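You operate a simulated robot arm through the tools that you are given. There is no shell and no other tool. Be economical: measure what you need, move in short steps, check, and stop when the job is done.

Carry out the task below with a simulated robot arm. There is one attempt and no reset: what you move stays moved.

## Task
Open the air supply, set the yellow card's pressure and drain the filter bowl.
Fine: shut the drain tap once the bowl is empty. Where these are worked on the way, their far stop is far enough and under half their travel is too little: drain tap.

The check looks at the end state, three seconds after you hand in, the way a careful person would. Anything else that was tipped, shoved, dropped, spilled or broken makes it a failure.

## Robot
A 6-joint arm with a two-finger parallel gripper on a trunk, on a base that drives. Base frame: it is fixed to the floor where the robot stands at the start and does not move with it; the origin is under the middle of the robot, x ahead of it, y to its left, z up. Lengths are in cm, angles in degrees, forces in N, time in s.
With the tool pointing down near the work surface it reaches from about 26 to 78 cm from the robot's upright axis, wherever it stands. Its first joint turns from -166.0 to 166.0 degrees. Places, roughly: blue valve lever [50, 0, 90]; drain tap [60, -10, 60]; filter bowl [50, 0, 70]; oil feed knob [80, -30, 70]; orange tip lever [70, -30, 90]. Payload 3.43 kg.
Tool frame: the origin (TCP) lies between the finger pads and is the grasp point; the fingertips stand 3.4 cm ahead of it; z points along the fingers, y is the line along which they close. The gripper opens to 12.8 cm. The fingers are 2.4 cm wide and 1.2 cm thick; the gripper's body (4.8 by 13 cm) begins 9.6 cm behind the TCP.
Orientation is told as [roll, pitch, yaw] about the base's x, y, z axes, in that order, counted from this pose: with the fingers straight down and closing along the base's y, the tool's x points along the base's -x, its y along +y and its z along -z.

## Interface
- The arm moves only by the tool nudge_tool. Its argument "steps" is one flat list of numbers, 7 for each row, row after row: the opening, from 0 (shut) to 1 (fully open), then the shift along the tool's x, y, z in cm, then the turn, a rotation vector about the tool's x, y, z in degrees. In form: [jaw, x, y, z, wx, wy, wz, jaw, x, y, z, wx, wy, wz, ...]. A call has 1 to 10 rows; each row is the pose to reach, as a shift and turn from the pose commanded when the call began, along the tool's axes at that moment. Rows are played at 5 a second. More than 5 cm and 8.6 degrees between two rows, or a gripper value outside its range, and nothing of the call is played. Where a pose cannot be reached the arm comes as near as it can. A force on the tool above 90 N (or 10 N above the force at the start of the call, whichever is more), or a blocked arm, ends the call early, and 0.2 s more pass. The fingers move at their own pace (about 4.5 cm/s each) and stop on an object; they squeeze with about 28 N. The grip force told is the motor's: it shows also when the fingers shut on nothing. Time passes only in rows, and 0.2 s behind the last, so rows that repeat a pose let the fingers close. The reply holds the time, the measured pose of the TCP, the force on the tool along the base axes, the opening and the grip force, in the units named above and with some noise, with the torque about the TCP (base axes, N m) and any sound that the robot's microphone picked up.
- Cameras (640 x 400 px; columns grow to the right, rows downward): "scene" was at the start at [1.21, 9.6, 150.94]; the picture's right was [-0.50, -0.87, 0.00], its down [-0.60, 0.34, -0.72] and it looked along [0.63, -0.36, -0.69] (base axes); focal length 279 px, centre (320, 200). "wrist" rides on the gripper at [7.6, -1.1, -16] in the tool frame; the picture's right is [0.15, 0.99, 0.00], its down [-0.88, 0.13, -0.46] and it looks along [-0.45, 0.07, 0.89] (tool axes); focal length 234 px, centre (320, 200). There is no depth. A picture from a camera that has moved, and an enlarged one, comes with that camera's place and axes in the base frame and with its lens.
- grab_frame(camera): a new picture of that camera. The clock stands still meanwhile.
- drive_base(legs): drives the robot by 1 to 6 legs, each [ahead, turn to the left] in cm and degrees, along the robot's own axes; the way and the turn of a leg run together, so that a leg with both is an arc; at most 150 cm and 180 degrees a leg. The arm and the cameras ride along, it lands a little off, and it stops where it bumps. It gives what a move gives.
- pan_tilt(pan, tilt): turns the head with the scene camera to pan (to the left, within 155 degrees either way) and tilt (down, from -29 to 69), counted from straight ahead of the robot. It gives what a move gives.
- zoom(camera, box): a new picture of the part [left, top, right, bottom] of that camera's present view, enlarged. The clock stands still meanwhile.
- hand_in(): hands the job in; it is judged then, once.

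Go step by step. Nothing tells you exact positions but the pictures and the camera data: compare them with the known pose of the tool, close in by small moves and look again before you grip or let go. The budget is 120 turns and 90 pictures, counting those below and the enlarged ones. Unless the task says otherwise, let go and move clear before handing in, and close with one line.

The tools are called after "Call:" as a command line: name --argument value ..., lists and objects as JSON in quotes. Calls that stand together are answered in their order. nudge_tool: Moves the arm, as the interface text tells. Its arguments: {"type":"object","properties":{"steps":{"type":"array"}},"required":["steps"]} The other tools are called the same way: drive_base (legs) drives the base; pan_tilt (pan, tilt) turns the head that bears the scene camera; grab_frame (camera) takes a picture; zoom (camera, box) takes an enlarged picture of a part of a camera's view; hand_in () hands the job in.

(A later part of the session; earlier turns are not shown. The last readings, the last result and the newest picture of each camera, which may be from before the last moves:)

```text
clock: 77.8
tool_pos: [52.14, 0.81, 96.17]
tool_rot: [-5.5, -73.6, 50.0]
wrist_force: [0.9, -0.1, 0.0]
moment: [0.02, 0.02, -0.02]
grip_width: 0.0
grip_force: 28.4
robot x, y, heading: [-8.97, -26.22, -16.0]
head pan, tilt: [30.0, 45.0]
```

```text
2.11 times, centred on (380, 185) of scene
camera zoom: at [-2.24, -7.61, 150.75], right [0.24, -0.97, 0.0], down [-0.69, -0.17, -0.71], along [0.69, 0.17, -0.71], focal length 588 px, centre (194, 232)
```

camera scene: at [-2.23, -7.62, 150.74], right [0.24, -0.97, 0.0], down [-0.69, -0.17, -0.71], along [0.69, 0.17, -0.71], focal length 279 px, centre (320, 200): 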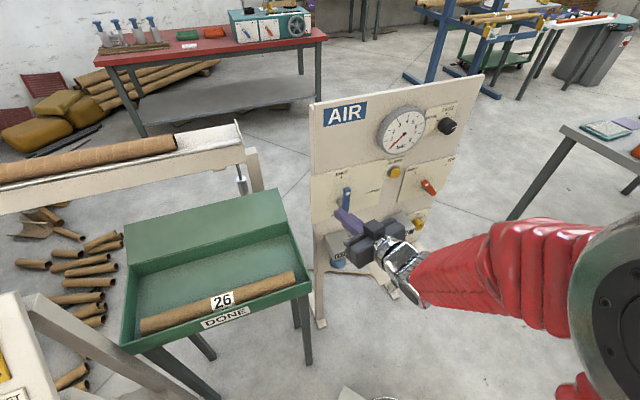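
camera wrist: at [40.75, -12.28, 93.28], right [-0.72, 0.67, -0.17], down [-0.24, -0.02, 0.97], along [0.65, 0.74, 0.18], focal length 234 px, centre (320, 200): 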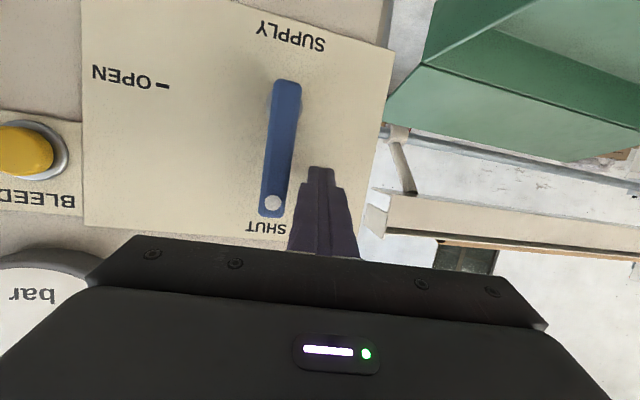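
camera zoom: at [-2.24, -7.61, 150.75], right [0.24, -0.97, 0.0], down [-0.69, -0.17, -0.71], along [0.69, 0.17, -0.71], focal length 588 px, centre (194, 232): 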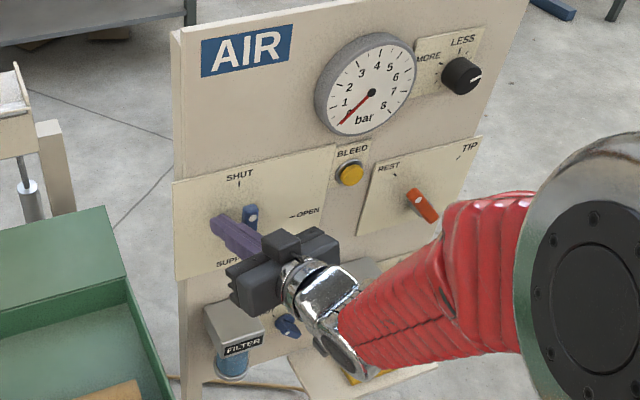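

The finger sits just left of the lever. I'll push it along its arc toward OPEN.

Call:
nudge_tool --steps '[0, 0.11, -1.17, -0.26, 0, 0, 0, 0, 0, -2.4, -0.6, 0, 0, 0, 0, -0.2, -3.49, -0.93, 0, 0, 0, 0, 0.1, -4.7, -1.15, 0, 0, 0, 0, 0.42, -5.8, -1.33, 0, 0, 0, 0, 1.1, -6.8, -1.37, 0, 0, 0, 0, 1.88, -7.74, -1.4, 0, 0, 0, 0, 2.9, -8.5, -1.3, 0, 0, 0, 0, 3.93, -9.05, -1.14, 0, 0, 0]'

Call:
grab_frame --camera "wrist"

Call:
zoom --camera "scene" --box '[300, 90, 460, 280]'

```text
clock: 79.8
tool_pos: [56.95, -7.16, 93.07]
tool_rot: [-5.6, -73.5, 50.1]
wrist_force: [-0.6, 0.2, 0.5]
moment: [0.02, -0.03, 0.0]
grip_width: 0.0
grip_force: 28.0
robot x, y, heading: [-8.71, -26.2, -16.3]
head pan, tilt: [30.0, 45.0]
```

```text
49 pictures are left
camera wrist: at [45.59, -20.32, 90.17], right [-0.72, 0.67, -0.17], down [-0.24, -0.02, 0.97], along [0.65, 0.74, 0.18], focal length 234 px, centre (320, 200)
```

wrist: 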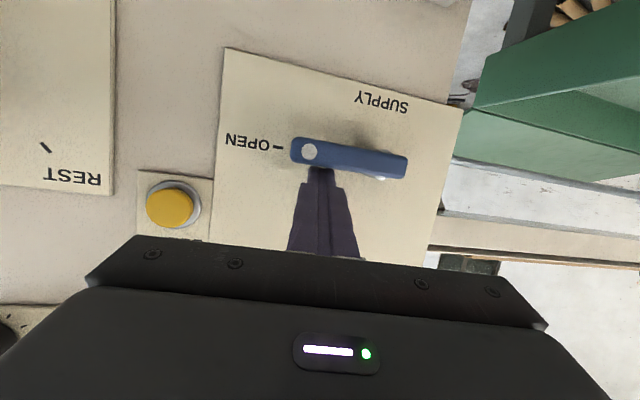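

```text
2.11 times, centred on (380, 185) of scene
camera zoom: at [-2.22, -7.63, 150.75], right [0.24, -0.97, 0.0], down [-0.69, -0.17, -0.71], along [0.69, 0.17, -0.71], focal length 588 px, centre (194, 232)
```

zoom: 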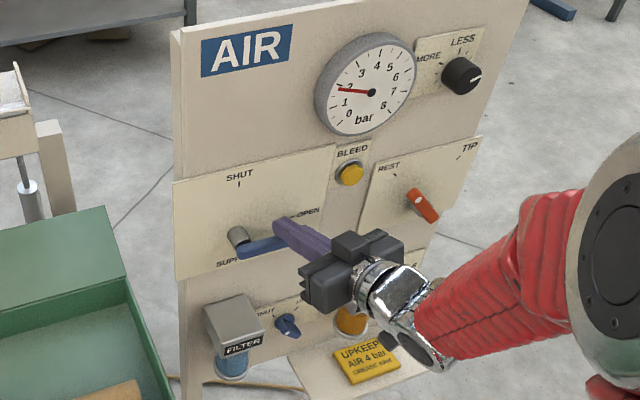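

The lever is at OPEN and the gauge has risen to 2 bar. I'll give a light extra press to confirm the stop, then back out.

Call:
nudge_tool --steps '[0, 0.3, 0, 0.09, 0, 0, 0, 0, 0.58, 0, 0.17, 0, 0, 0]'

Call:
nudge_tool --steps '[0, -1.5, 0, -0.5, 0, 0, 0, 0, -2.6, -1, -4, 0, 0, 0, 0, -3.7, -2, -8.5, 0, 0, 0, 0, -4.7, -3.5, -12, 0, 0, 0]'

Call:
zoom --camera "scene" --box '[300, 90, 460, 280]'

Call:
grab_frame --camera "wrist"

```text
clock: 80.3
tool_pos: [57.24, -7.14, 92.95]
tool_rot: [-6.6, -74.1, 51.2]
wrist_force: [-1.1, -0.6, 37.1]
moment: [0.67, -0.46, 0.3]
grip_width: 0.0
grip_force: 27.4
robot x, y, heading: [-8.74, -26.09, -16.0]
head pan, tilt: [30.0, 45.0]
```

```text
clock: 81.3
tool_pos: [51.98, -16.87, 100.27]
tool_rot: [-5.3, -73.4, 49.8]
wrist_force: [-0.5, -0.2, 0.2]
moment: [0.02, 0.0, -0.01]
grip_width: 0.03
grip_force: 28.0
robot x, y, heading: [-8.56, -26.48, -16.5]
head pan, tilt: [30.0, 45.0]
```

```text
2.11 times, centred on (380, 185) of scene
camera zoom: at [-2.21, -7.64, 150.75], right [0.24, -0.97, 0.0], down [-0.69, -0.17, -0.71], along [0.69, 0.17, -0.71], focal length 588 px, centre (194, 232)
```

zoom: 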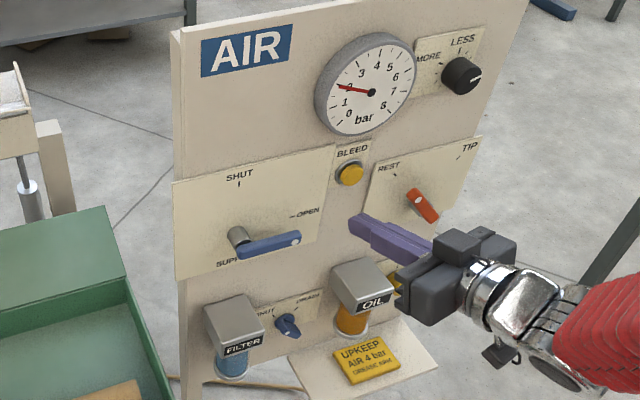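

```text
46 pictures are left
camera wrist: at [40.66, -29.92, 97.54], right [-0.72, 0.67, -0.17], down [-0.24, -0.02, 0.97], along [0.65, 0.74, 0.18], focal length 234 px, centre (320, 200)
```

wrist: 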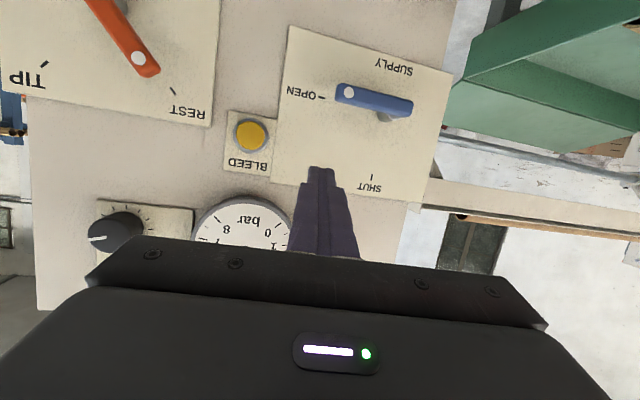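

Supply is fully open, and the gauge reads about 2 bar at the present knob setting. Next I'll move in front of the black regulator knob with the jaws open.

Call:
nudge_tool --steps '[0.2, -1.6, -3.9, -0.9, 2.7, -3.2, 0.7, 0.4, -3.1, -7.8, -1.8, 5.4, -6.4, 1.4, 0.6, -4.7, -11.6, -2.7, 8, -9.6, 2.1, 0.6, -6.2, -15.5, -3.6, 10.7, -12.8, 2.9, 0.6, -7.8, -19.4, -4.5, 13.4, -15.9, 3.6]'

Call:
grab_frame --camera "wrist"

Call:
zoom --camera "scene" --box '[360, 80, 500, 200]'

```text
clock: 82.5
tool_pos: [64.12, -31.96, 109.77]
tool_rot: [22.8, -89.8, 8.2]
wrist_force: [0.3, -0.3, 0.1]
moment: [-0.02, 0.01, -0.01]
grip_width: 7.67
grip_force: 0.1
robot x, y, heading: [-8.44, -26.5, -16.4]
head pan, tilt: [30.0, 45.0]
```

```text
45 pictures are left
camera wrist: at [51.11, -41.07, 102.06], right [-0.51, 0.85, -0.14], down [-0.45, -0.12, 0.88], along [0.73, 0.52, 0.45], focal length 234 px, centre (320, 200)
```

wrist: 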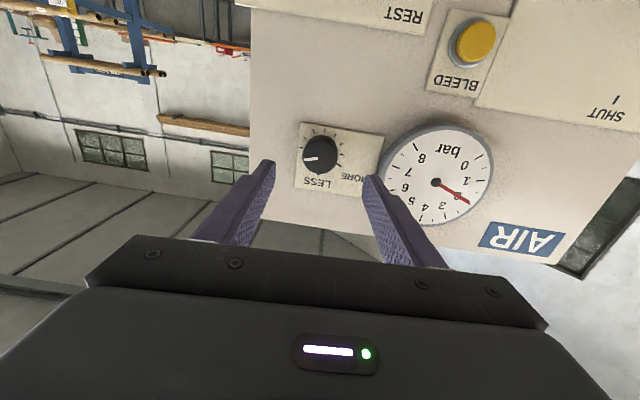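

```text
3.33 times, centred on (430, 140) of scene
camera zoom: at [-2.22, -7.63, 150.75], right [0.24, -0.97, 0.0], down [-0.69, -0.17, -0.71], along [0.69, 0.17, -0.71], focal length 930 px, centre (-47, 400)
```

zoom: 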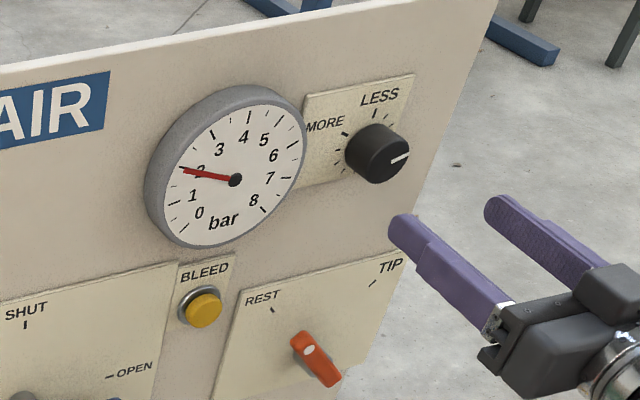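

The tool is lined up with the knob axis. I'll pre-roll -34° so I have turning room, then advance so the fingers straddle the knob.

Call:
nudge_tool --steps '[0.6, 0, 0, 0, 0, 0, -8.5, 0.6, 0, 0, 0, 0, 0, -17, 0.6, 0, 0, 0, 0, 0, -25.5, 0.6, 0, 0, 0, 0, 0, -34, 0.6, 0, 0, 3, 0, 0, -34, 0.6, 0, 0, 6, 0, 0, -34]'

Call:
grab_frame --camera "wrist"

Call:
zoom --camera "scene" --box '[360, 80, 500, 200]'

```text
clock: 84.0
tool_pos: [70.05, -29.48, 110.62]
tool_rot: [-88.9, -56.4, 120.5]
wrist_force: [-0.2, 1.1, -0.8]
moment: [0.0, -0.01, -0.01]
grip_width: 7.69
grip_force: 0.2
out of reach, approached as far as the arm can: row 4, 5, 6
robot x, y, heading: [-8.7, -26.36, -16.2]
head pan, tilt: [30.0, 45.0]
```

```text
43 pictures are left
camera wrist: at [59.06, -41.99, 105.11], right [-0.39, 0.63, -0.67], down [-0.69, 0.27, 0.67], along [0.6, 0.73, 0.33], focal length 234 px, centre (320, 200)
```

wrist: 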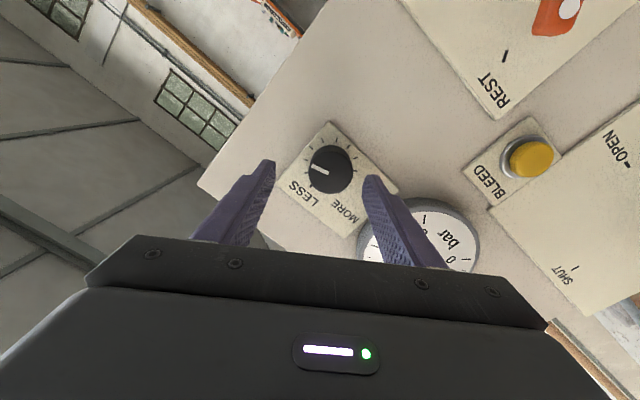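

```text
3.33 times, centred on (430, 140) of scene
camera zoom: at [-2.22, -7.63, 150.75], right [0.24, -0.97, 0.0], down [-0.69, -0.17, -0.71], along [0.69, 0.17, -0.71], focal length 930 px, centre (-47, 400)
```

zoom: 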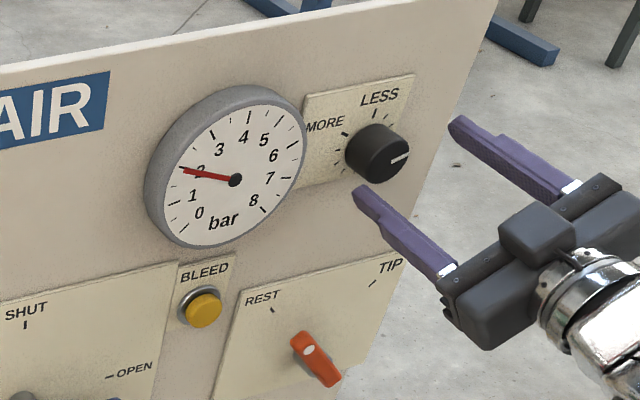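

The roll limit is at about -33°. I'll ease it back a little and re-centre before advancing further.

Call:
nudge_tool --steps '[0.6, 0.11, 1.28, 0, 0, 0, 4, 0.6, 0.11, 1.28, 0.5, 0, 0, 4]'

Call:
grab_frame --camera "wrist"

```text
clock: 84.5
tool_pos: [69.85, -28.17, 109.88]
tool_rot: [-89.4, -60.1, 120.7]
wrist_force: [0.0, -0.4, 0.2]
moment: [0.0, 0.0, 0.03]
grip_width: 7.68
grip_force: 0.1
robot x, y, heading: [-8.67, -26.31, -16.5]
head pan, tilt: [30.0, 45.0]
```

```text
41 pictures are left
camera wrist: at [58.72, -40.49, 103.85], right [-0.41, 0.67, -0.62], down [-0.67, 0.24, 0.7], along [0.62, 0.7, 0.35], focal length 234 px, centre (320, 200)
```

wrist: 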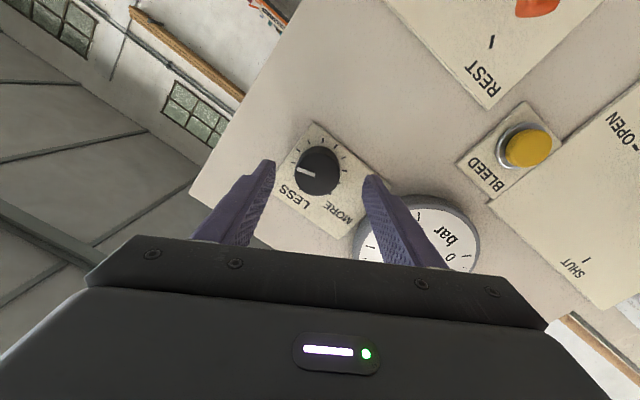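

Aligned. I'll advance and close on the knob.

Call:
nudge_tool --steps '[0.6, 0.15, -0.25, 1.5, 0, 0, 0, 0.6, 0.15, -0.25, 3, 0, 0, 0]'

Call:
nudge_tool --steps '[0.3, 0, 0, 0, 0, 0, 0, 0.2, 0, 0, 0, 0, 0, 0, 0.1, 0, 0, 0, 0, 0, 0, 0, 0, 0, 0, 0, 0, 0, 0, 0, 0, 0, 0, 0, 0]'

Call:
grab_frame --camera "wrist"

Call:
zoom --camera "scene" --box '[360, 80, 500, 200]'

```text
clock: 85.2
tool_pos: [72.52, -27.01, 109.73]
tool_rot: [-89.5, -60.0, 120.6]
wrist_force: [-0.2, 0.5, 0.0]
moment: [0.01, 0.0, -0.02]
grip_width: 7.68
grip_force: 0.0
robot x, y, heading: [-8.81, -26.52, -16.4]
head pan, tilt: [30.0, 45.0]
```

```text
clock: 86.3
tool_pos: [72.56, -26.97, 109.69]
tool_rot: [-89.4, -60.1, 120.6]
wrist_force: [-0.8, 0.9, -0.7]
moment: [-0.26, 0.36, 1.24]
grip_width: 4.18
grip_force: 45.0
robot x, y, heading: [-9.07, -26.15, -16.5]
head pan, tilt: [30.0, 45.0]
```

```text
40 pictures are left
camera wrist: at [61.38, -39.21, 103.78], right [-0.41, 0.67, -0.62], down [-0.67, 0.24, 0.7], along [0.62, 0.7, 0.35], focal length 234 px, centre (320, 200)
```

wrist: 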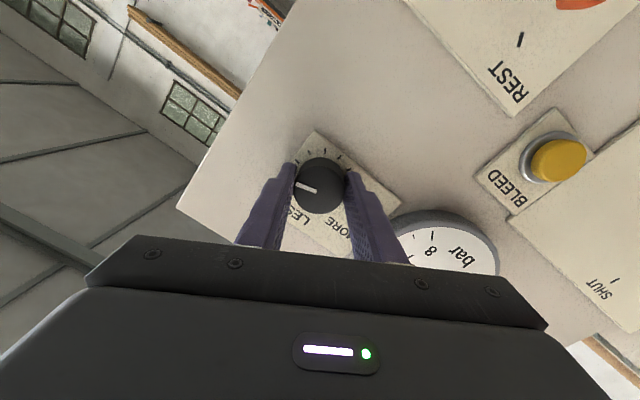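

```text
3.33 times, centred on (430, 140) of scene
camera zoom: at [-2.2, -7.63, 150.75], right [0.24, -0.97, 0.0], down [-0.69, -0.17, -0.71], along [0.69, 0.17, -0.71], focal length 930 px, centre (-47, 400)
```

zoom: 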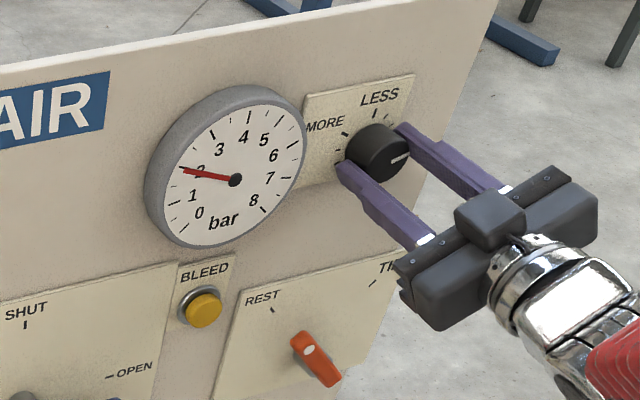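

The knob is gripped (4.2 cm wide). I'll turn it 24° clockwise and read the gauge.

Call:
nudge_tool --steps '[0, 0, 0, 0, 0, 0, 6, 0, 0, 0, 0, 0, 0, 12, 0, 0, 0, 0, 0, 0, 18, 0, 0, 0, 0, 0, 0, 24, 0, 0, 0, 0, 0, 0, 24]'

Call:
zoom --camera "scene" --box '[360, 80, 500, 200]'

```text
clock: 87.5
tool_pos: [72.38, -26.87, 109.79]
tool_rot: [-87.2, -84.1, 118.2]
wrist_force: [-12.3, 8.4, -4.4]
moment: [-0.54, 0.69, 1.59]
grip_width: 4.18
grip_force: 45.1
robot x, y, heading: [-8.69, -26.08, -16.3]
head pan, tilt: [30.0, 45.0]
```

```text
3.33 times, centred on (430, 140) of scene
camera zoom: at [-2.25, -7.6, 150.74], right [0.24, -0.97, 0.0], down [-0.69, -0.17, -0.71], along [0.69, 0.17, -0.71], focal length 930 px, centre (-47, 400)
```

zoom: 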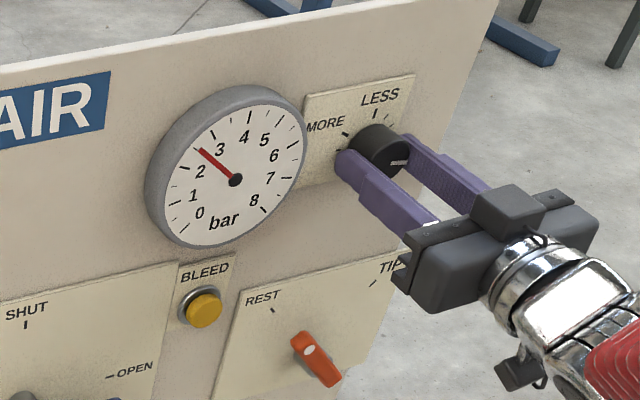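

Pressure is rising at about 0.6 bar per 24°. Continuing.

Call:
nudge_tool --steps '[0, 0, 0, 0, 0, 0, 6, 0, 0, 0, 0, 0, 0, 12, 0, 0, 0, 0, 0, 0, 18, 0, 0, 0, 0, 0, 0, 24, 0, 0, 0, 0, 0, 0, 30, 0, 0, 0, 0, 0, 0, 36, 0, 0, 0, 0, 0, 0, 42, 0, 0, 0, 0, 0, 0, 42]'

Call:
zoom --camera "scene" --box '[370, 95, 440, 165]'

```text
clock: 89.3
tool_pos: [72.41, -26.75, 109.86]
tool_rot: [89.7, -54.0, -58.4]
wrist_force: [-26.5, 25.9, -5.8]
moment: [0.26, -0.39, 2.05]
grip_width: 4.17
grip_force: 45.0
robot x, y, heading: [-8.62, -26.57, -16.5]
head pan, tilt: [30.0, 45.0]
```

```text
5.71 times, centred on (405, 130) of scene
camera zoom: at [-2.33, -7.54, 150.74], right [0.24, -0.97, 0.0], down [-0.69, -0.17, -0.71], along [0.69, 0.17, -0.71], focal length 1595 px, centre (-166, 600)
```

zoom: 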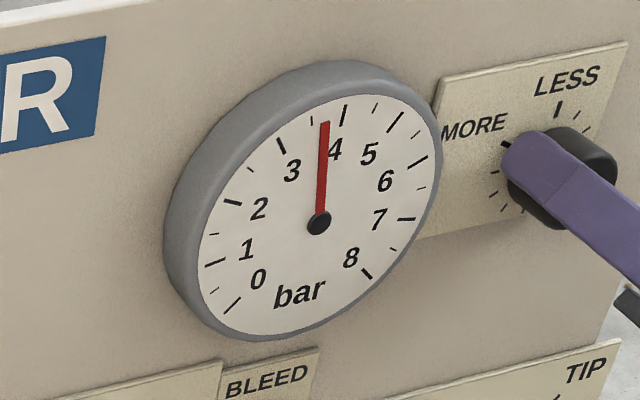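

The gauge reads about 3.7. I'll turn about 11° more, easing off the side load.

Call:
nudge_tool --steps '[0, 0.05, 0.06, 0, 0, 0, 4, 0, 0.09, 0.12, 0, 0, 0, 8, 0, 0.09, 0.12, 0, 0, 0, 11, 0, 0.09, 0.12, 0, 0, 0, 11]'

Call:
zoom --camera "scene" --box '[385, 105, 425, 145]'

```text
clock: 90.3
tool_pos: [72.42, -26.77, 109.87]
tool_rot: [89.9, -43.0, -58.7]
wrist_force: [-2.9, 25.1, 2.4]
moment: [0.11, -0.21, 1.95]
grip_width: 4.13
grip_force: 45.0
robot x, y, heading: [-8.97, -26.5, -16.1]
head pan, tilt: [30.0, 45.0]
```

```text
10.00 times, centred on (405, 125) of scene
camera zoom: at [-2.24, -7.56, 150.74], right [0.24, -0.97, 0.0], down [-0.69, -0.17, -0.71], along [0.69, 0.17, -0.71], focal length 2792 px, centre (-530, 950)
```

zoom: 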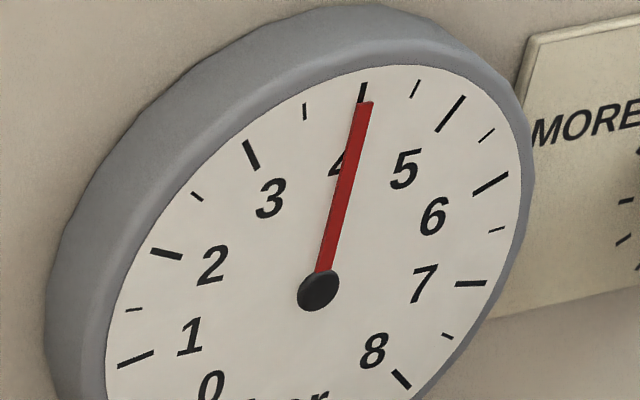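

The gauge reads 4 bar. I'll release and check that it holds.

Call:
nudge_tool --steps '[0.4, 0, 0, 0, 0, 0, 0, 0.6, 0, 0, 0, 0, 0, 0, 0.6, 0, 0, 0, 0, 0, 0, 0.6, 0, 0, -3, 0, 0, 0, 0.6, 0, 0, -7, 0, 0, 0, 0.6, 0, 0, -11, 0, 0, 0]'

Call:
zoom --camera "scene" --box '[385, 100, 465, 150]'

Call:
grab_frame --camera "wrist"

```text
clock: 91.8
tool_pos: [62.95, -32.61, 109.71]
tool_rot: [89.7, -43.0, -58.7]
wrist_force: [0.4, 0.9, 0.4]
moment: [0.01, -0.02, 0.01]
grip_width: 7.69
grip_force: 0.1
robot x, y, heading: [-8.36, -26.3, -16.4]
head pan, tilt: [30.0, 45.0]
```

```text
8.00 times, centred on (425, 125) of scene
camera zoom: at [-2.18, -7.65, 150.75], right [0.24, -0.97, 0.0], down [-0.69, -0.17, -0.71], along [0.69, 0.17, -0.71], focal length 2233 px, centre (-520, 800)
```

zoom: 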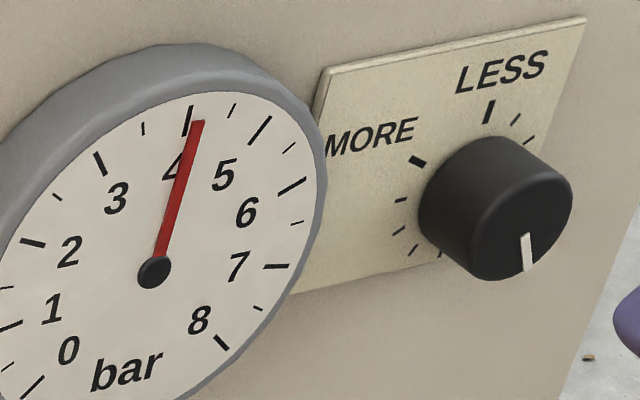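

```text
34 pictures are left
camera wrist: at [46.92, -36.64, 103.8], right [-0.4, 0.67, 0.62], down [-0.1, -0.71, 0.7], along [0.91, 0.22, 0.35], focal length 234 px, centre (320, 200)
```

wrist: 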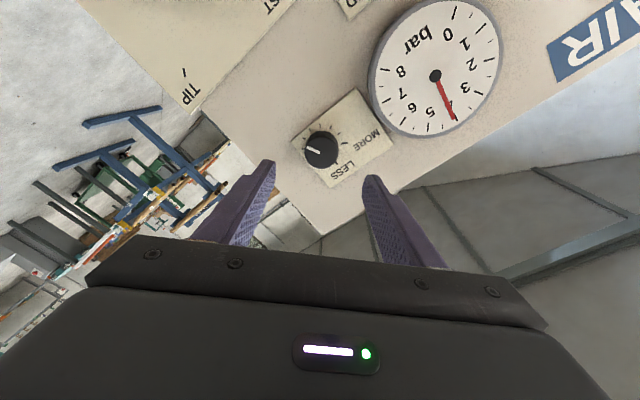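

The needle looks slightly past 4 now. I'll read it more accurately.

Call:
zoom --camera "scene" --box '[385, 105, 425, 145]'

Call:
zoom --camera "wrist" --box '[360, 0, 510, 140]'

```text
10.00 times, centred on (405, 125) of scene
camera zoom: at [-2.18, -7.65, 150.75], right [0.24, -0.97, 0.0], down [-0.69, -0.17, -0.71], along [0.69, 0.17, -0.71], focal length 2792 px, centre (-530, 950)
```

zoom: 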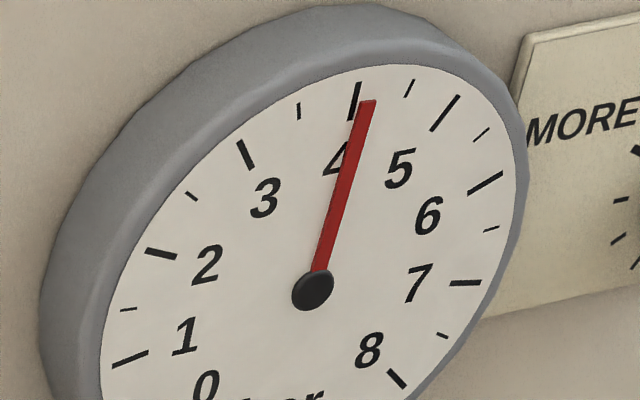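

```text
2.86 times, centred on (435, 70) of wrist
camera zoom: at [46.92, -36.64, 103.8], right [-0.4, 0.67, 0.62], down [-0.1, -0.71, 0.7], along [0.91, 0.22, 0.35], focal length 669 px, centre (-9, 571)
```

zoom: 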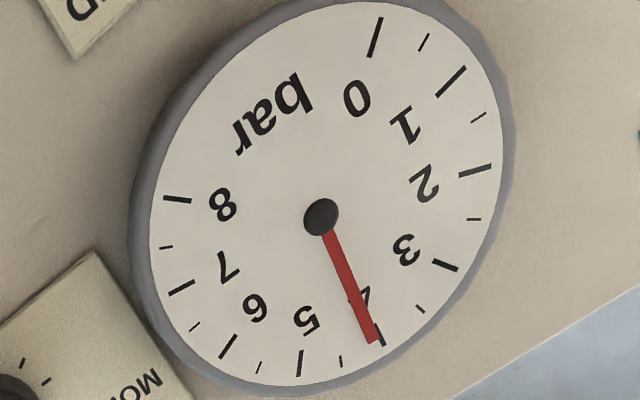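

It reads about 4.1 after release. I'll regrip and trim it back a few degrees.

Call:
nudge_tool --steps '[0.6, 0, 0, 4, 0, 0, 0, 0.6, 0, 0, 8, 0, 0, 0, 0.6, 0, 0, 10.9, 0, 0, 0, 0.45, 0, 0, 10.9, 0, 0, 0, 0.3, 0, 0, 10.9, 0, 0, 0, 0.2, 0, 0, 10.9, 0, 0, 0, 0, 0, 0, 10.9, 0, 0, 0, 0, 0, 0, 10.9, 0, 0, 0]'

Call:
nudge_tool --steps '[0, 0, 0, 0, 0, 0, -2, 0, 0, 0, 0, 0, 0, -4, 0, 0, 0, 0, 0, 0, -4]'

Call:
zoom --camera "scene" --box '[385, 105, 425, 145]'

```text
clock: 93.5
tool_pos: [72.37, -26.71, 109.87]
tool_rot: [89.8, -43.0, -58.8]
wrist_force: [-2.9, 8.9, 9.5]
moment: [0.42, -0.64, 1.71]
grip_width: 4.16
grip_force: 45.5
robot x, y, heading: [-8.33, -26.45, -16.3]
head pan, tilt: [30.0, 45.0]
```

```text
clock: 94.3
tool_pos: [72.35, -26.77, 109.89]
tool_rot: [89.7, -46.9, -58.8]
wrist_force: [4.7, 16.2, 14.6]
moment: [0.66, -0.97, 0.89]
grip_width: 4.17
grip_force: 44.8
robot x, y, heading: [-8.9, -26.08, -16.3]
head pan, tilt: [30.0, 45.0]
```

```text
10.00 times, centred on (405, 125) of scene
camera zoom: at [-2.26, -7.58, 150.74], right [0.24, -0.97, 0.0], down [-0.69, -0.17, -0.71], along [0.69, 0.17, -0.71], focal length 2792 px, centre (-530, 950)
```

zoom: 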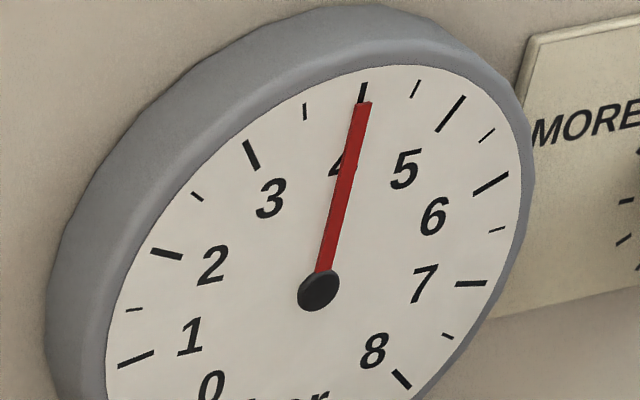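

It now reads about 4.0. Releasing and backing out again.

Call:
nudge_tool --steps '[0.3, 0, 0, 0, 0, 0, 0, 0.5, 0, 0, 0, 0, 0, 0, 0.6, 0, 0, 0, 0, 0, 0, 0.6, 0, 0, -3, 0, 0, 0, 0.6, 0, 0, -7, 0, 0, 0, 0.6, 0, 0, -11, 0, 0, 0]'

Call:
zoom --camera "wrist" --box '[360, 0, 510, 140]'

Call:
zoom --camera "scene" --box '[385, 105, 425, 145]'

```text
clock: 95.8
tool_pos: [62.89, -32.66, 109.82]
tool_rot: [89.5, -46.8, -58.6]
wrist_force: [-0.1, -0.8, -0.1]
moment: [-0.05, 0.0, 0.01]
grip_width: 7.69
grip_force: 0.1
robot x, y, heading: [-8.79, -26.47, -16.4]
head pan, tilt: [30.0, 45.0]
```

```text
2.86 times, centred on (435, 70) of wrist
camera zoom: at [47.0, -37.03, 103.54], right [-0.42, 0.71, 0.57], down [-0.13, -0.67, 0.73], along [0.9, 0.24, 0.37], focal length 669 px, centre (-9, 571)
```

zoom: 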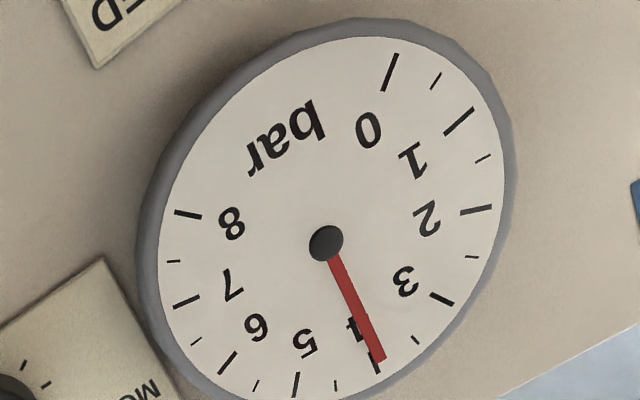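

```text
10.00 times, centred on (405, 125) of scene
camera zoom: at [-2.19, -7.64, 150.75], right [0.24, -0.97, 0.0], down [-0.69, -0.17, -0.71], along [0.69, 0.17, -0.71], focal length 2792 px, centre (-530, 950)
```

zoom: 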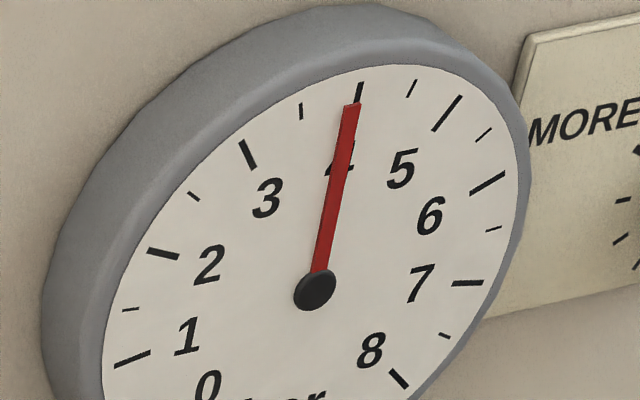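

The gauge sits at about 4.0 bar, so that's set. Next is the drain tap: I'll back out, unroll and descend in front of it for a close look.

Call:
nudge_tool --steps '[0.5, 4.26, -1.31, -0.58, 0, 0, -4.3, 0.4, 8.5, -2.6, -1.2, 0, 0, -8.6, 0.3, 12.8, -3.9, -1.7, 0, 0, -13, 0.2, 17, -5.2, -2.3, 0, 0, -17.3, 0.1, 21.3, -6.5, -2.9, 0, 0, -21.6, 0, 25.6, -7.9, -3.5, 0, 0, -25.9, 0, 29.8, -9.2, -4, 0, 0, -30.2, 0, 34.1, -10.5, -4.6, 0, 0, -34.6, 0, 38.3, -11.8, -5.2, 0, 0, -38.9, 0, 42.6, -13.1, -5.8, 0, 0, -43.2]'

Call:
grab_frame --camera "wrist"

Call:
zoom --camera "scene" --box '[310, 200, 450, 300]'

```text
clock: 98.0
tool_pos: [57.5, -20.58, 74.41]
tool_rot: [81.1, -84.1, -48.8]
wrist_force: [0.7, 0.1, -0.7]
moment: [0.01, 0.0, 0.0]
grip_width: 0.01
grip_force: 28.2
out of reach, approached as far as the arm can: row 8, 9, 10
robot x, y, heading: [-8.26, -26.45, -16.3]
head pan, tilt: [30.0, 45.0]
```

```text
28 pictures are left
camera wrist: at [44.29, -29.48, 66.94], right [-0.54, 0.84, -0.04], down [-0.39, -0.2, 0.9], along [0.75, 0.5, 0.44], focal length 234 px, centre (320, 200)
```

wrist: 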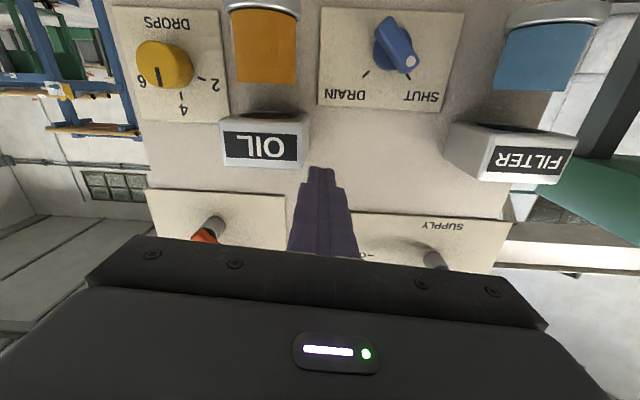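

```text
4.00 times, centred on (380, 250) of scene
camera zoom: at [-2.2, -7.63, 150.75], right [0.24, -0.97, 0.0], down [-0.69, -0.17, -0.71], along [0.69, 0.17, -0.71], focal length 1117 px, centre (80, 0)
```

zoom: 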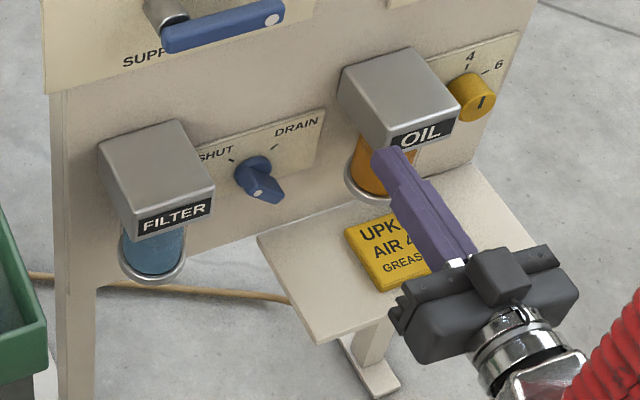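

The tap's marked end points to SHUT, up-left, at around (63, -9, 63). I'll tilt the tool 35° down and stage it left of the tap, between the two housings.

Call:
nudge_tool --steps '[0, 0.5, 1, -0.8, -0.5, 6.8, -1.4, 0, 1.5, 2.5, -0.8, -0.9, 13.6, -2.8, 0, 2.8, 4.4, -0.4, -1.4, 20.4, -4.2, 0, 4.1, 6.3, 0.4, -1.8, 27.2, -5.6, 0, 5.44, 8.15, 1.2, -2.3, 34, -7]'

Call:
grab_frame --camera "wrist"

Call:
zoom --camera "scene" --box '[310, 200, 450, 300]'

```text
clock: 99.2
tool_pos: [53.73, -12.75, 69.8]
tool_rot: [0.9, -55.0, 36.0]
wrist_force: [-1.1, 0.4, 0.7]
moment: [-0.01, 0.01, -0.02]
grip_width: 0.04
grip_force: 27.4
out of reach, approached as far as the arm can: row 1, 2, 3, 4
robot x, y, heading: [-8.86, -26.19, -16.1]
head pan, tilt: [30.0, 45.0]
```

```text
26 pictures are left
camera wrist: at [40.58, -23.94, 72.79], right [-0.66, 0.74, -0.11], down [0.03, 0.18, 0.98], along [0.75, 0.64, -0.14], focal length 234 px, centre (320, 200)
```

wrist: 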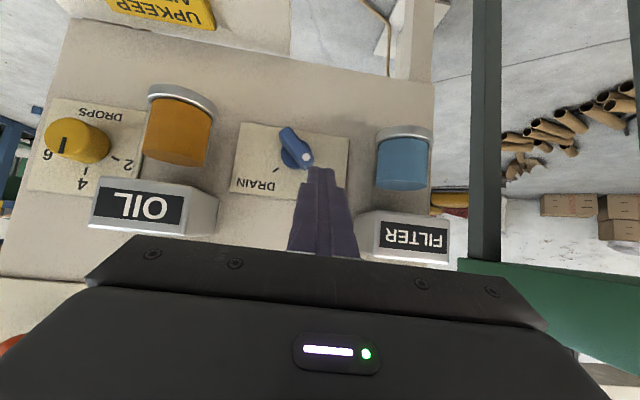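

```text
4.00 times, centred on (380, 250) of scene
camera zoom: at [-2.2, -7.63, 150.74], right [0.24, -0.97, 0.0], down [-0.69, -0.17, -0.71], along [0.69, 0.17, -0.71], focal length 1117 px, centre (80, 0)
```

zoom: 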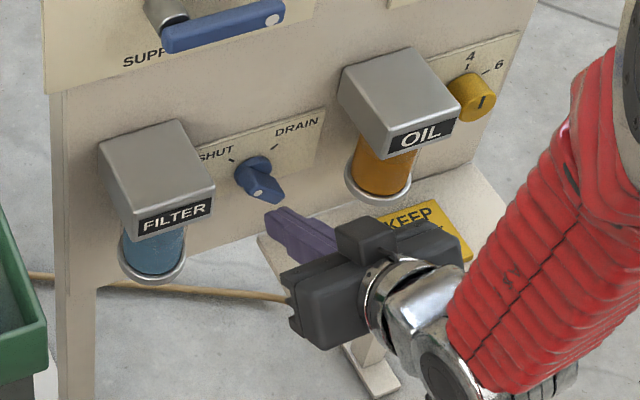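

Staged as planned. I'll insert the fingertips to the lower left of the tap's marked end.

Call:
nudge_tool --steps '[0, 0.1, 0.3, 3.5, 0, 0, 0, 0, 0.25, 0.46, 7, 0, 0, 0, 0, 0.41, 0.46, 10.4, 0, 0, 0]'

Call:
zoom --camera "wrist" --box '[180, 60, 460, 260]'

Call:
zoom --camera "scene" --box '[310, 200, 450, 300]'

```text
clock: 99.8
tool_pos: [57.15, -9.62, 66.28]
tool_rot: [0.2, -55.2, 36.3]
wrist_force: [-36.8, -15.3, 32.1]
moment: [0.14, -0.5, -0.11]
grip_width: 0.0
grip_force: 28.8
robot x, y, heading: [-8.77, -26.59, -16.2]
head pan, tilt: [30.0, 45.0]
stopped in row 3: the force on the tool passed its limit at 155 N (the readings are from after the stop); the commanded pose is now the measured one
```

```text
2.00 times, centred on (320, 160) of wrist
camera zoom: at [43.91, -20.76, 69.13], right [-0.66, 0.75, -0.12], down [0.03, 0.18, 0.98], along [0.76, 0.64, -0.14], focal length 468 px, centre (320, 280)
```

zoom: 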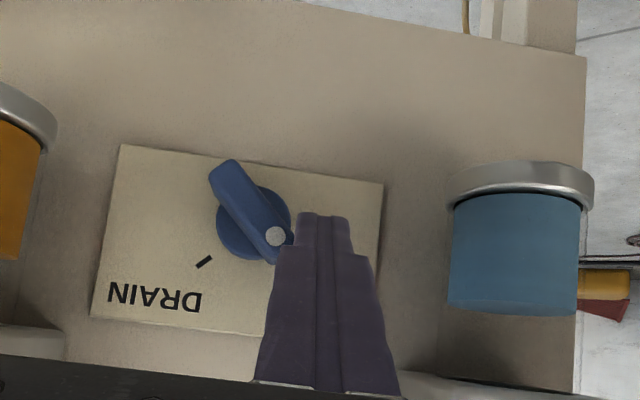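

```text
4.00 times, centred on (380, 250) of scene
camera zoom: at [-2.43, -7.64, 150.76], right [0.24, -0.97, 0.0], down [-0.69, -0.17, -0.71], along [0.69, 0.17, -0.71], focal length 1117 px, centre (80, 0)
```

zoom: 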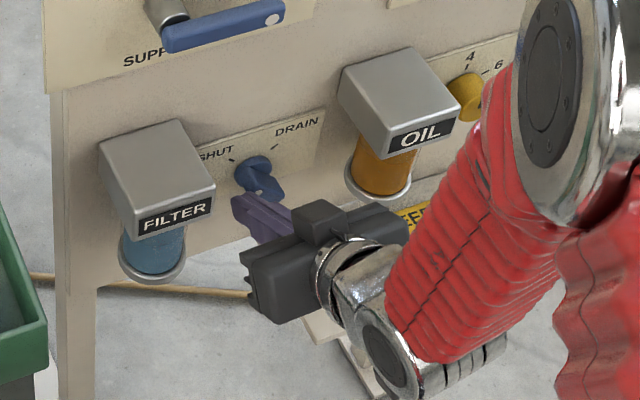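

The fingertip bumped the front of the tap's bar, which protrudes further than I estimated. I'll back off, go lower and further left, and approach again straight in.

Call:
nudge_tool --steps '[0, 0, 0.2, -2.47, 0, 0, 0, 0, 1.65, 0.64, -0.61, 0, 0, 0, 0, 3.4, 0.57, 1.24, 0, 0, 0, 0, 2.16, 0.31, 3, 0, 0, 0, 0, 1.08, 0.12, 4.57, 0, 0, 0]'

Call:
zoom --camera "wrist" --box '[180, 60, 460, 260]'

```text
clock: 101.0
tool_pos: [59.63, -7.61, 62.73]
tool_rot: [0.3, -55.1, 36.2]
wrist_force: [-15.9, -8.4, 9.3]
moment: [0.0, -0.34, -0.27]
grip_width: 0.0
grip_force: 28.5
out of reach, approached as far as the arm can: row 2, 3
robot x, y, heading: [-8.67, -26.27, -16.0]
head pan, tilt: [30.0, 45.0]
```

```text
2.00 times, centred on (320, 160) of wrist
camera zoom: at [46.42, -18.81, 65.48], right [-0.66, 0.75, -0.12], down [0.03, 0.18, 0.98], along [0.76, 0.64, -0.14], focal length 468 px, centre (320, 280)
```

zoom: 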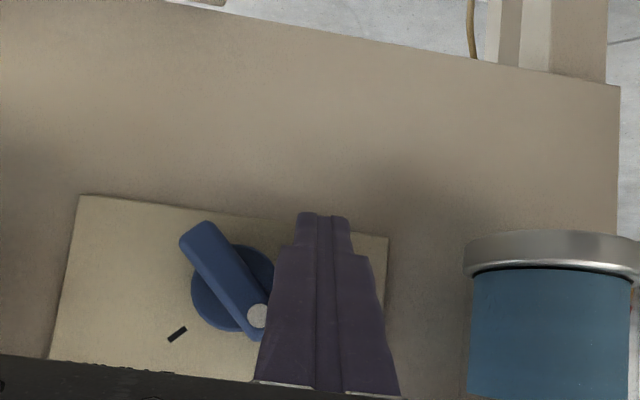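

The finger is beside the tap with its tip lightly touching the panel. I'll ease back 0.8 cm and sweep up and round to turn the tap to DRAIN.

Call:
nudge_tool --steps '[0, 0.46, 0.08, -0.65, 0, 0, 0, 0, -0.53, -0.61, -1.42, 0, 0, 0, 0, -1.6, -0.8, -2.2, 0, 0, 0, 0, -2.38, -1.63, -2.85, 0, 0, 0, 0, -3.02, -1.97, -3.33, 0, 0, 0, 0, -3.47, -2.84, -3.75, 0, 0, 0, 0, -3.55, -3.47, -3.88, 0, 0, 0]'

Call:
zoom --camera "wrist" --box '[180, 60, 460, 260]'

```text
clock: 102.6
tool_pos: [60.27, -10.27, 67.66]
tool_rot: [0.3, -55.1, 37.3]
wrist_force: [-40.6, 53.9, 3.2]
moment: [1.53, 1.04, 1.46]
grip_width: 0.02
grip_force: 28.0
robot x, y, heading: [-8.58, -26.61, -16.3]
head pan, tilt: [30.0, 45.0]
```

```text
2.00 times, centred on (320, 160) of wrist
camera zoom: at [47.37, -21.66, 70.55], right [-0.67, 0.73, -0.12], down [0.03, 0.18, 0.98], along [0.74, 0.65, -0.14], focal length 468 px, centre (320, 280)
```

zoom: 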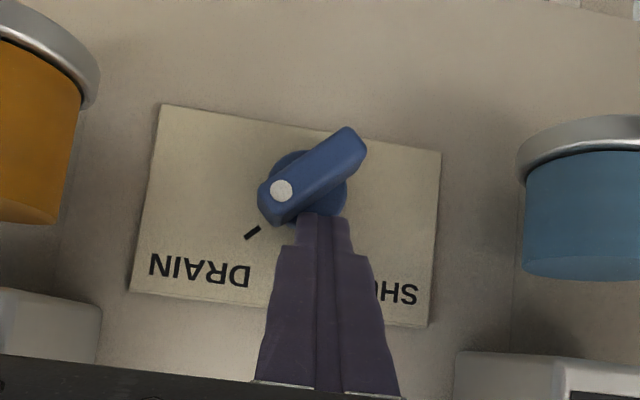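

The tap is at DRAIN against its stop. I'll ease off, move to the stage on its right side and watch the bowl empty.

Call:
nudge_tool --steps '[0, -0.03, 0.6, 0.05, 0, 0, 0, 0, 0.58, 0.85, -2.56, 0, 0, 0, 0, 0.9, 1.05, -4.77, 0, 0, 0, 0, 1.85, -1.75, -4.42, 0, 0, 0, 0, 3.8, -4.7, -2.9, 0, 0, 0]'

Call:
grab_frame --camera "wrist"

Call:
zoom --camera "scene" --box '[310, 200, 450, 300]'

```text
clock: 103.8
tool_pos: [59.91, -17.6, 66.23]
tool_rot: [0.3, -55.2, 36.1]
wrist_force: [-0.2, 0.2, -0.4]
moment: [0.0, -0.01, 0.0]
grip_width: 0.0
grip_force: 28.2
robot x, y, heading: [-8.8, -26.41, -16.4]
head pan, tilt: [30.0, 45.0]
```

```text
20 pictures are left
camera wrist: at [46.78, -28.73, 69.14], right [-0.66, 0.75, -0.12], down [0.03, 0.18, 0.98], along [0.76, 0.64, -0.14], focal length 234 px, centre (320, 200)
```

wrist: 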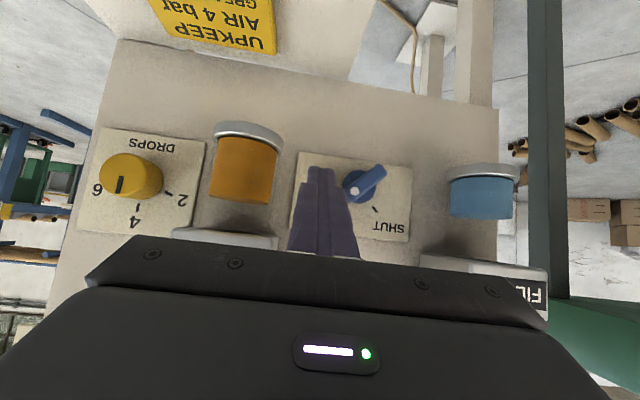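

```text
4.00 times, centred on (380, 250) of scene
camera zoom: at [-2.22, -7.63, 150.75], right [0.24, -0.97, 0.0], down [-0.69, -0.17, -0.71], along [0.69, 0.17, -0.71], focal length 1117 px, centre (80, 0)
```

zoom: 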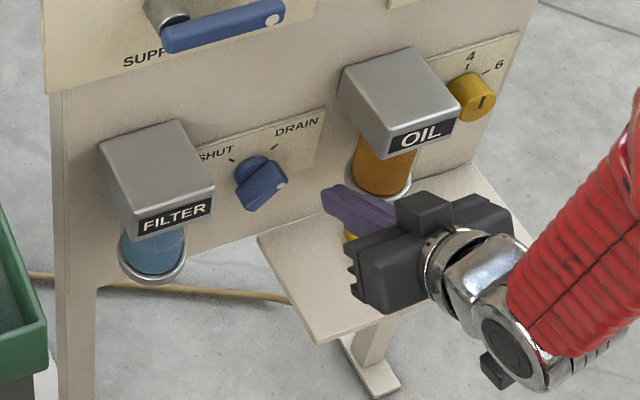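

The tap is at DRAIN and the bowl seems to be lightening already. I'll wait a while and compare.

Call:
nudge_tool --steps '[0, 0, 0, 0, 0, 0, 0, 0, 0, 0, 0, 0, 0, 0, 0, 0, 0, 0, 0, 0, 0, 0, 0, 0, 0, 0, 0, 0, 0, 0, 0, 0, 0, 0, 0, 0, 0, 0, 0, 0, 0, 0, 0, 0, 0, 0, 0, 0, 0, 0, 0, 0, 0, 0, 0, 0, 0, 0, 0, 0, 0, 0, 0, 0, 0, 0, 0, 0, 0, 0]'

Call:
nudge_tool --steps '[0, 0, 0, 0, 0, 0, 0, 0, 0, 0, 0, 0, 0, 0, 0, 0, 0, 0, 0, 0, 0, 0, 0, 0, 0, 0, 0, 0, 0, 0, 0, 0, 0, 0, 0, 0, 0, 0, 0, 0, 0, 0, 0, 0, 0, 0, 0, 0, 0, 0, 0, 0, 0, 0, 0, 0, 0, 0, 0, 0, 0, 0, 0, 0, 0, 0, 0, 0, 0, 0]'

Call:
zoom --camera "wrist" --box '[400, 140, 560, 260]'

```text
clock: 106.0
tool_pos: [60.05, -17.56, 66.46]
tool_rot: [0.3, -55.2, 36.2]
wrist_force: [-0.3, -0.6, -0.2]
moment: [0.0, 0.0, -0.04]
grip_width: 0.02
grip_force: 28.0
robot x, y, heading: [-8.08, -26.59, -16.4]
head pan, tilt: [30.0, 45.0]
```

```text
clock: 108.2
tool_pos: [60.08, -17.37, 66.35]
tool_rot: [0.3, -55.2, 36.2]
wrist_force: [-0.2, 0.4, -1.3]
moment: [0.0, -0.04, 0.01]
grip_width: 0.01
grip_force: 28.3
robot x, y, heading: [-8.36, -26.09, -16.3]
head pan, tilt: [30.0, 45.0]
```

```text
3.33 times, centred on (480, 200) of wrist
camera zoom: at [46.78, -28.68, 69.15], right [-0.66, 0.75, -0.12], down [0.03, 0.18, 0.98], along [0.75, 0.64, -0.14], focal length 781 px, centre (-213, 200)
```

zoom: 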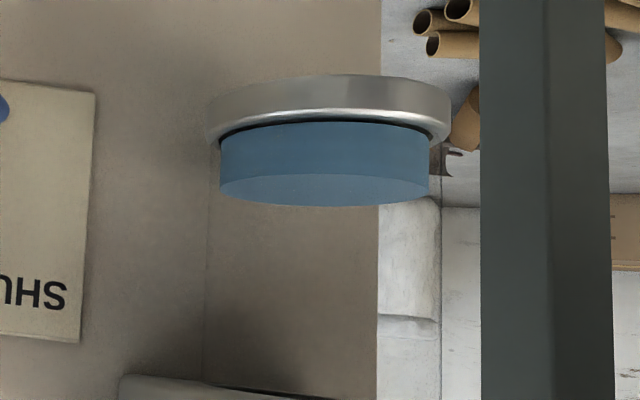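

The liquid level is clearly dropping, and I'd guess about 6 s more. I'll wait longer.

Call:
nudge_tool --steps '[0, 0, 0, 0, 0, 0, 0, 0, 0, 0, 0, 0, 0, 0, 0, 0, 0, 0, 0, 0, 0, 0, 0, 0, 0, 0, 0, 0, 0, 0, 0, 0, 0, 0, 0, 0, 0, 0, 0, 0, 0, 0, 0, 0, 0, 0, 0, 0, 0, 0, 0, 0, 0, 0, 0, 0, 0, 0, 0, 0, 0, 0, 0, 0, 0, 0, 0, 0, 0, 0]'

Call:
nudge_tool --steps '[0, 0, 0, 0, 0, 0, 0, 0, 0, 0, 0, 0, 0, 0, 0, 0, 0, 0, 0, 0, 0, 0, 0, 0, 0, 0, 0, 0, 0, 0, 0, 0, 0, 0, 0, 0, 0, 0, 0, 0, 0, 0, 0, 0, 0, 0, 0, 0, 0, 0, 0, 0, 0, 0, 0, 0, 0, 0, 0, 0, 0, 0, 0, 0, 0, 0, 0, 0, 0, 0]'

Call:
nudge_tool --steps '[0, 0, 0, 0, 0, 0, 0, 0, 0, 0, 0, 0, 0, 0, 0, 0, 0, 0, 0, 0, 0, 0, 0, 0, 0, 0, 0, 0, 0, 0, 0, 0, 0, 0, 0, 0, 0, 0, 0, 0, 0, 0, 0, 0, 0, 0, 0, 0, 0, 0, 0, 0, 0, 0, 0, 0, 0, 0, 0, 0, 0, 0, 0, 0, 0, 0, 0, 0, 0, 0]'

Call:
nudge_tool --steps '[0, 0, 0, 0, 0, 0, 0, 0, 0, 0, 0, 0, 0, 0, 0, 0, 0, 0, 0, 0, 0, 0, 0, 0, 0, 0, 0, 0, 0, 0, 0, 0, 0, 0, 0, 0, 0, 0, 0, 0, 0, 0, 0, 0, 0, 0, 0, 0, 0, 0, 0, 0, 0, 0, 0, 0, 0, 0, 0, 0, 0, 0, 0, 0, 0, 0, 0, 0, 0, 0]'

Call:
zoom --camera "wrist" --box '[400, 140, 560, 260]'

```text
clock: 110.4
tool_pos: [60.01, -17.42, 66.36]
tool_rot: [0.3, -55.2, 36.2]
wrist_force: [-0.5, 0.3, 1.0]
moment: [0.0, -0.02, -0.01]
grip_width: 0.0
grip_force: 28.4
robot x, y, heading: [-8.83, -26.46, -16.4]
head pan, tilt: [30.0, 45.0]
```

```text
clock: 112.6
tool_pos: [59.97, -17.48, 66.36]
tool_rot: [0.3, -55.1, 36.2]
wrist_force: [-0.3, -0.4, 0.2]
moment: [-0.03, 0.0, -0.02]
grip_width: 0.01
grip_force: 28.2
robot x, y, heading: [-8.39, -26.48, -16.3]
head pan, tilt: [30.0, 45.0]
```

```text
clock: 114.8
tool_pos: [60.09, -17.52, 66.25]
tool_rot: [0.3, -55.3, 36.2]
wrist_force: [1.3, 1.1, 0.4]
moment: [0.02, 0.02, 0.0]
grip_width: 0.0
grip_force: 28.1
robot x, y, heading: [-8.65, -26.49, -16.3]
head pan, tilt: [30.0, 45.0]
```

```text
clock: 117.0
tool_pos: [60.07, -17.42, 66.43]
tool_rot: [0.3, -55.2, 36.1]
wrist_force: [0.7, 0.7, 0.4]
moment: [-0.03, -0.01, 0.0]
grip_width: 0.0
grip_force: 28.4
robot x, y, heading: [-8.85, -26.1, -16.4]
head pan, tilt: [30.0, 45.0]
```

```text
3.33 times, centred on (480, 200) of wrist
camera zoom: at [46.78, -28.7, 69.15], right [-0.66, 0.75, -0.12], down [0.03, 0.18, 0.98], along [0.76, 0.64, -0.14], focal length 781 px, centre (-213, 200)
```

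zoom: 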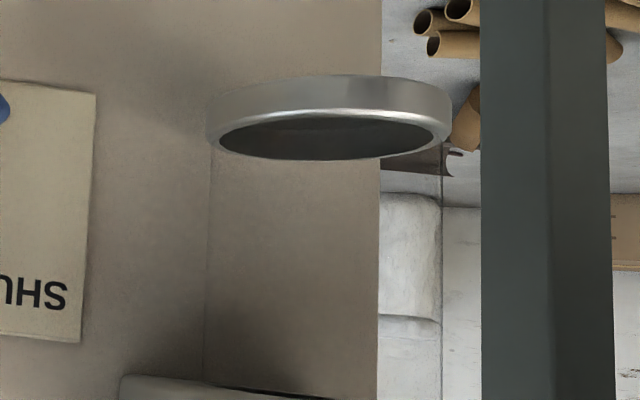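

The bowl is empty. I'll insert the finger on the tap's right side, to push it back to SHUT.

Call:
nudge_tool --steps '[0, 0.18, 0.71, 2.54, 0, 0, 0, 0, 0.28, 0.99, 5.11, 0, 0, 0]'

Call:
zoom --camera "wrist" --box '[180, 60, 460, 260]'

```text
clock: 117.6
tool_pos: [62.77, -14.34, 63.01]
tool_rot: [0.3, -55.3, 36.2]
wrist_force: [0.0, 0.2, 0.6]
moment: [0.02, -0.06, -0.02]
grip_width: 0.0
grip_force: 28.0
robot x, y, heading: [-8.54, -26.19, -16.4]
head pan, tilt: [30.0, 45.0]
```

```text
2.00 times, centred on (320, 160) of wrist
camera zoom: at [49.55, -25.5, 65.98], right [-0.66, 0.75, -0.12], down [0.03, 0.18, 0.98], along [0.76, 0.64, -0.14], focal length 468 px, centre (320, 280)
```

zoom: 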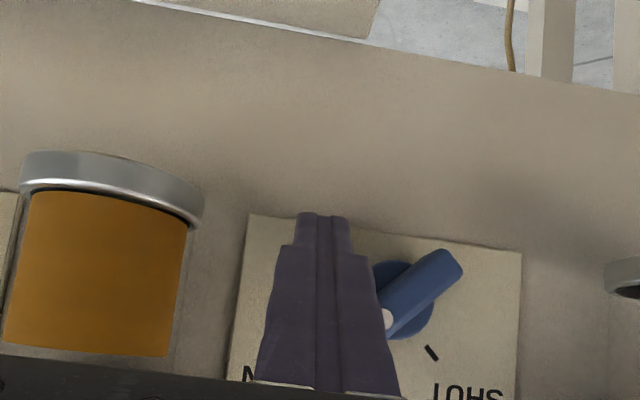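

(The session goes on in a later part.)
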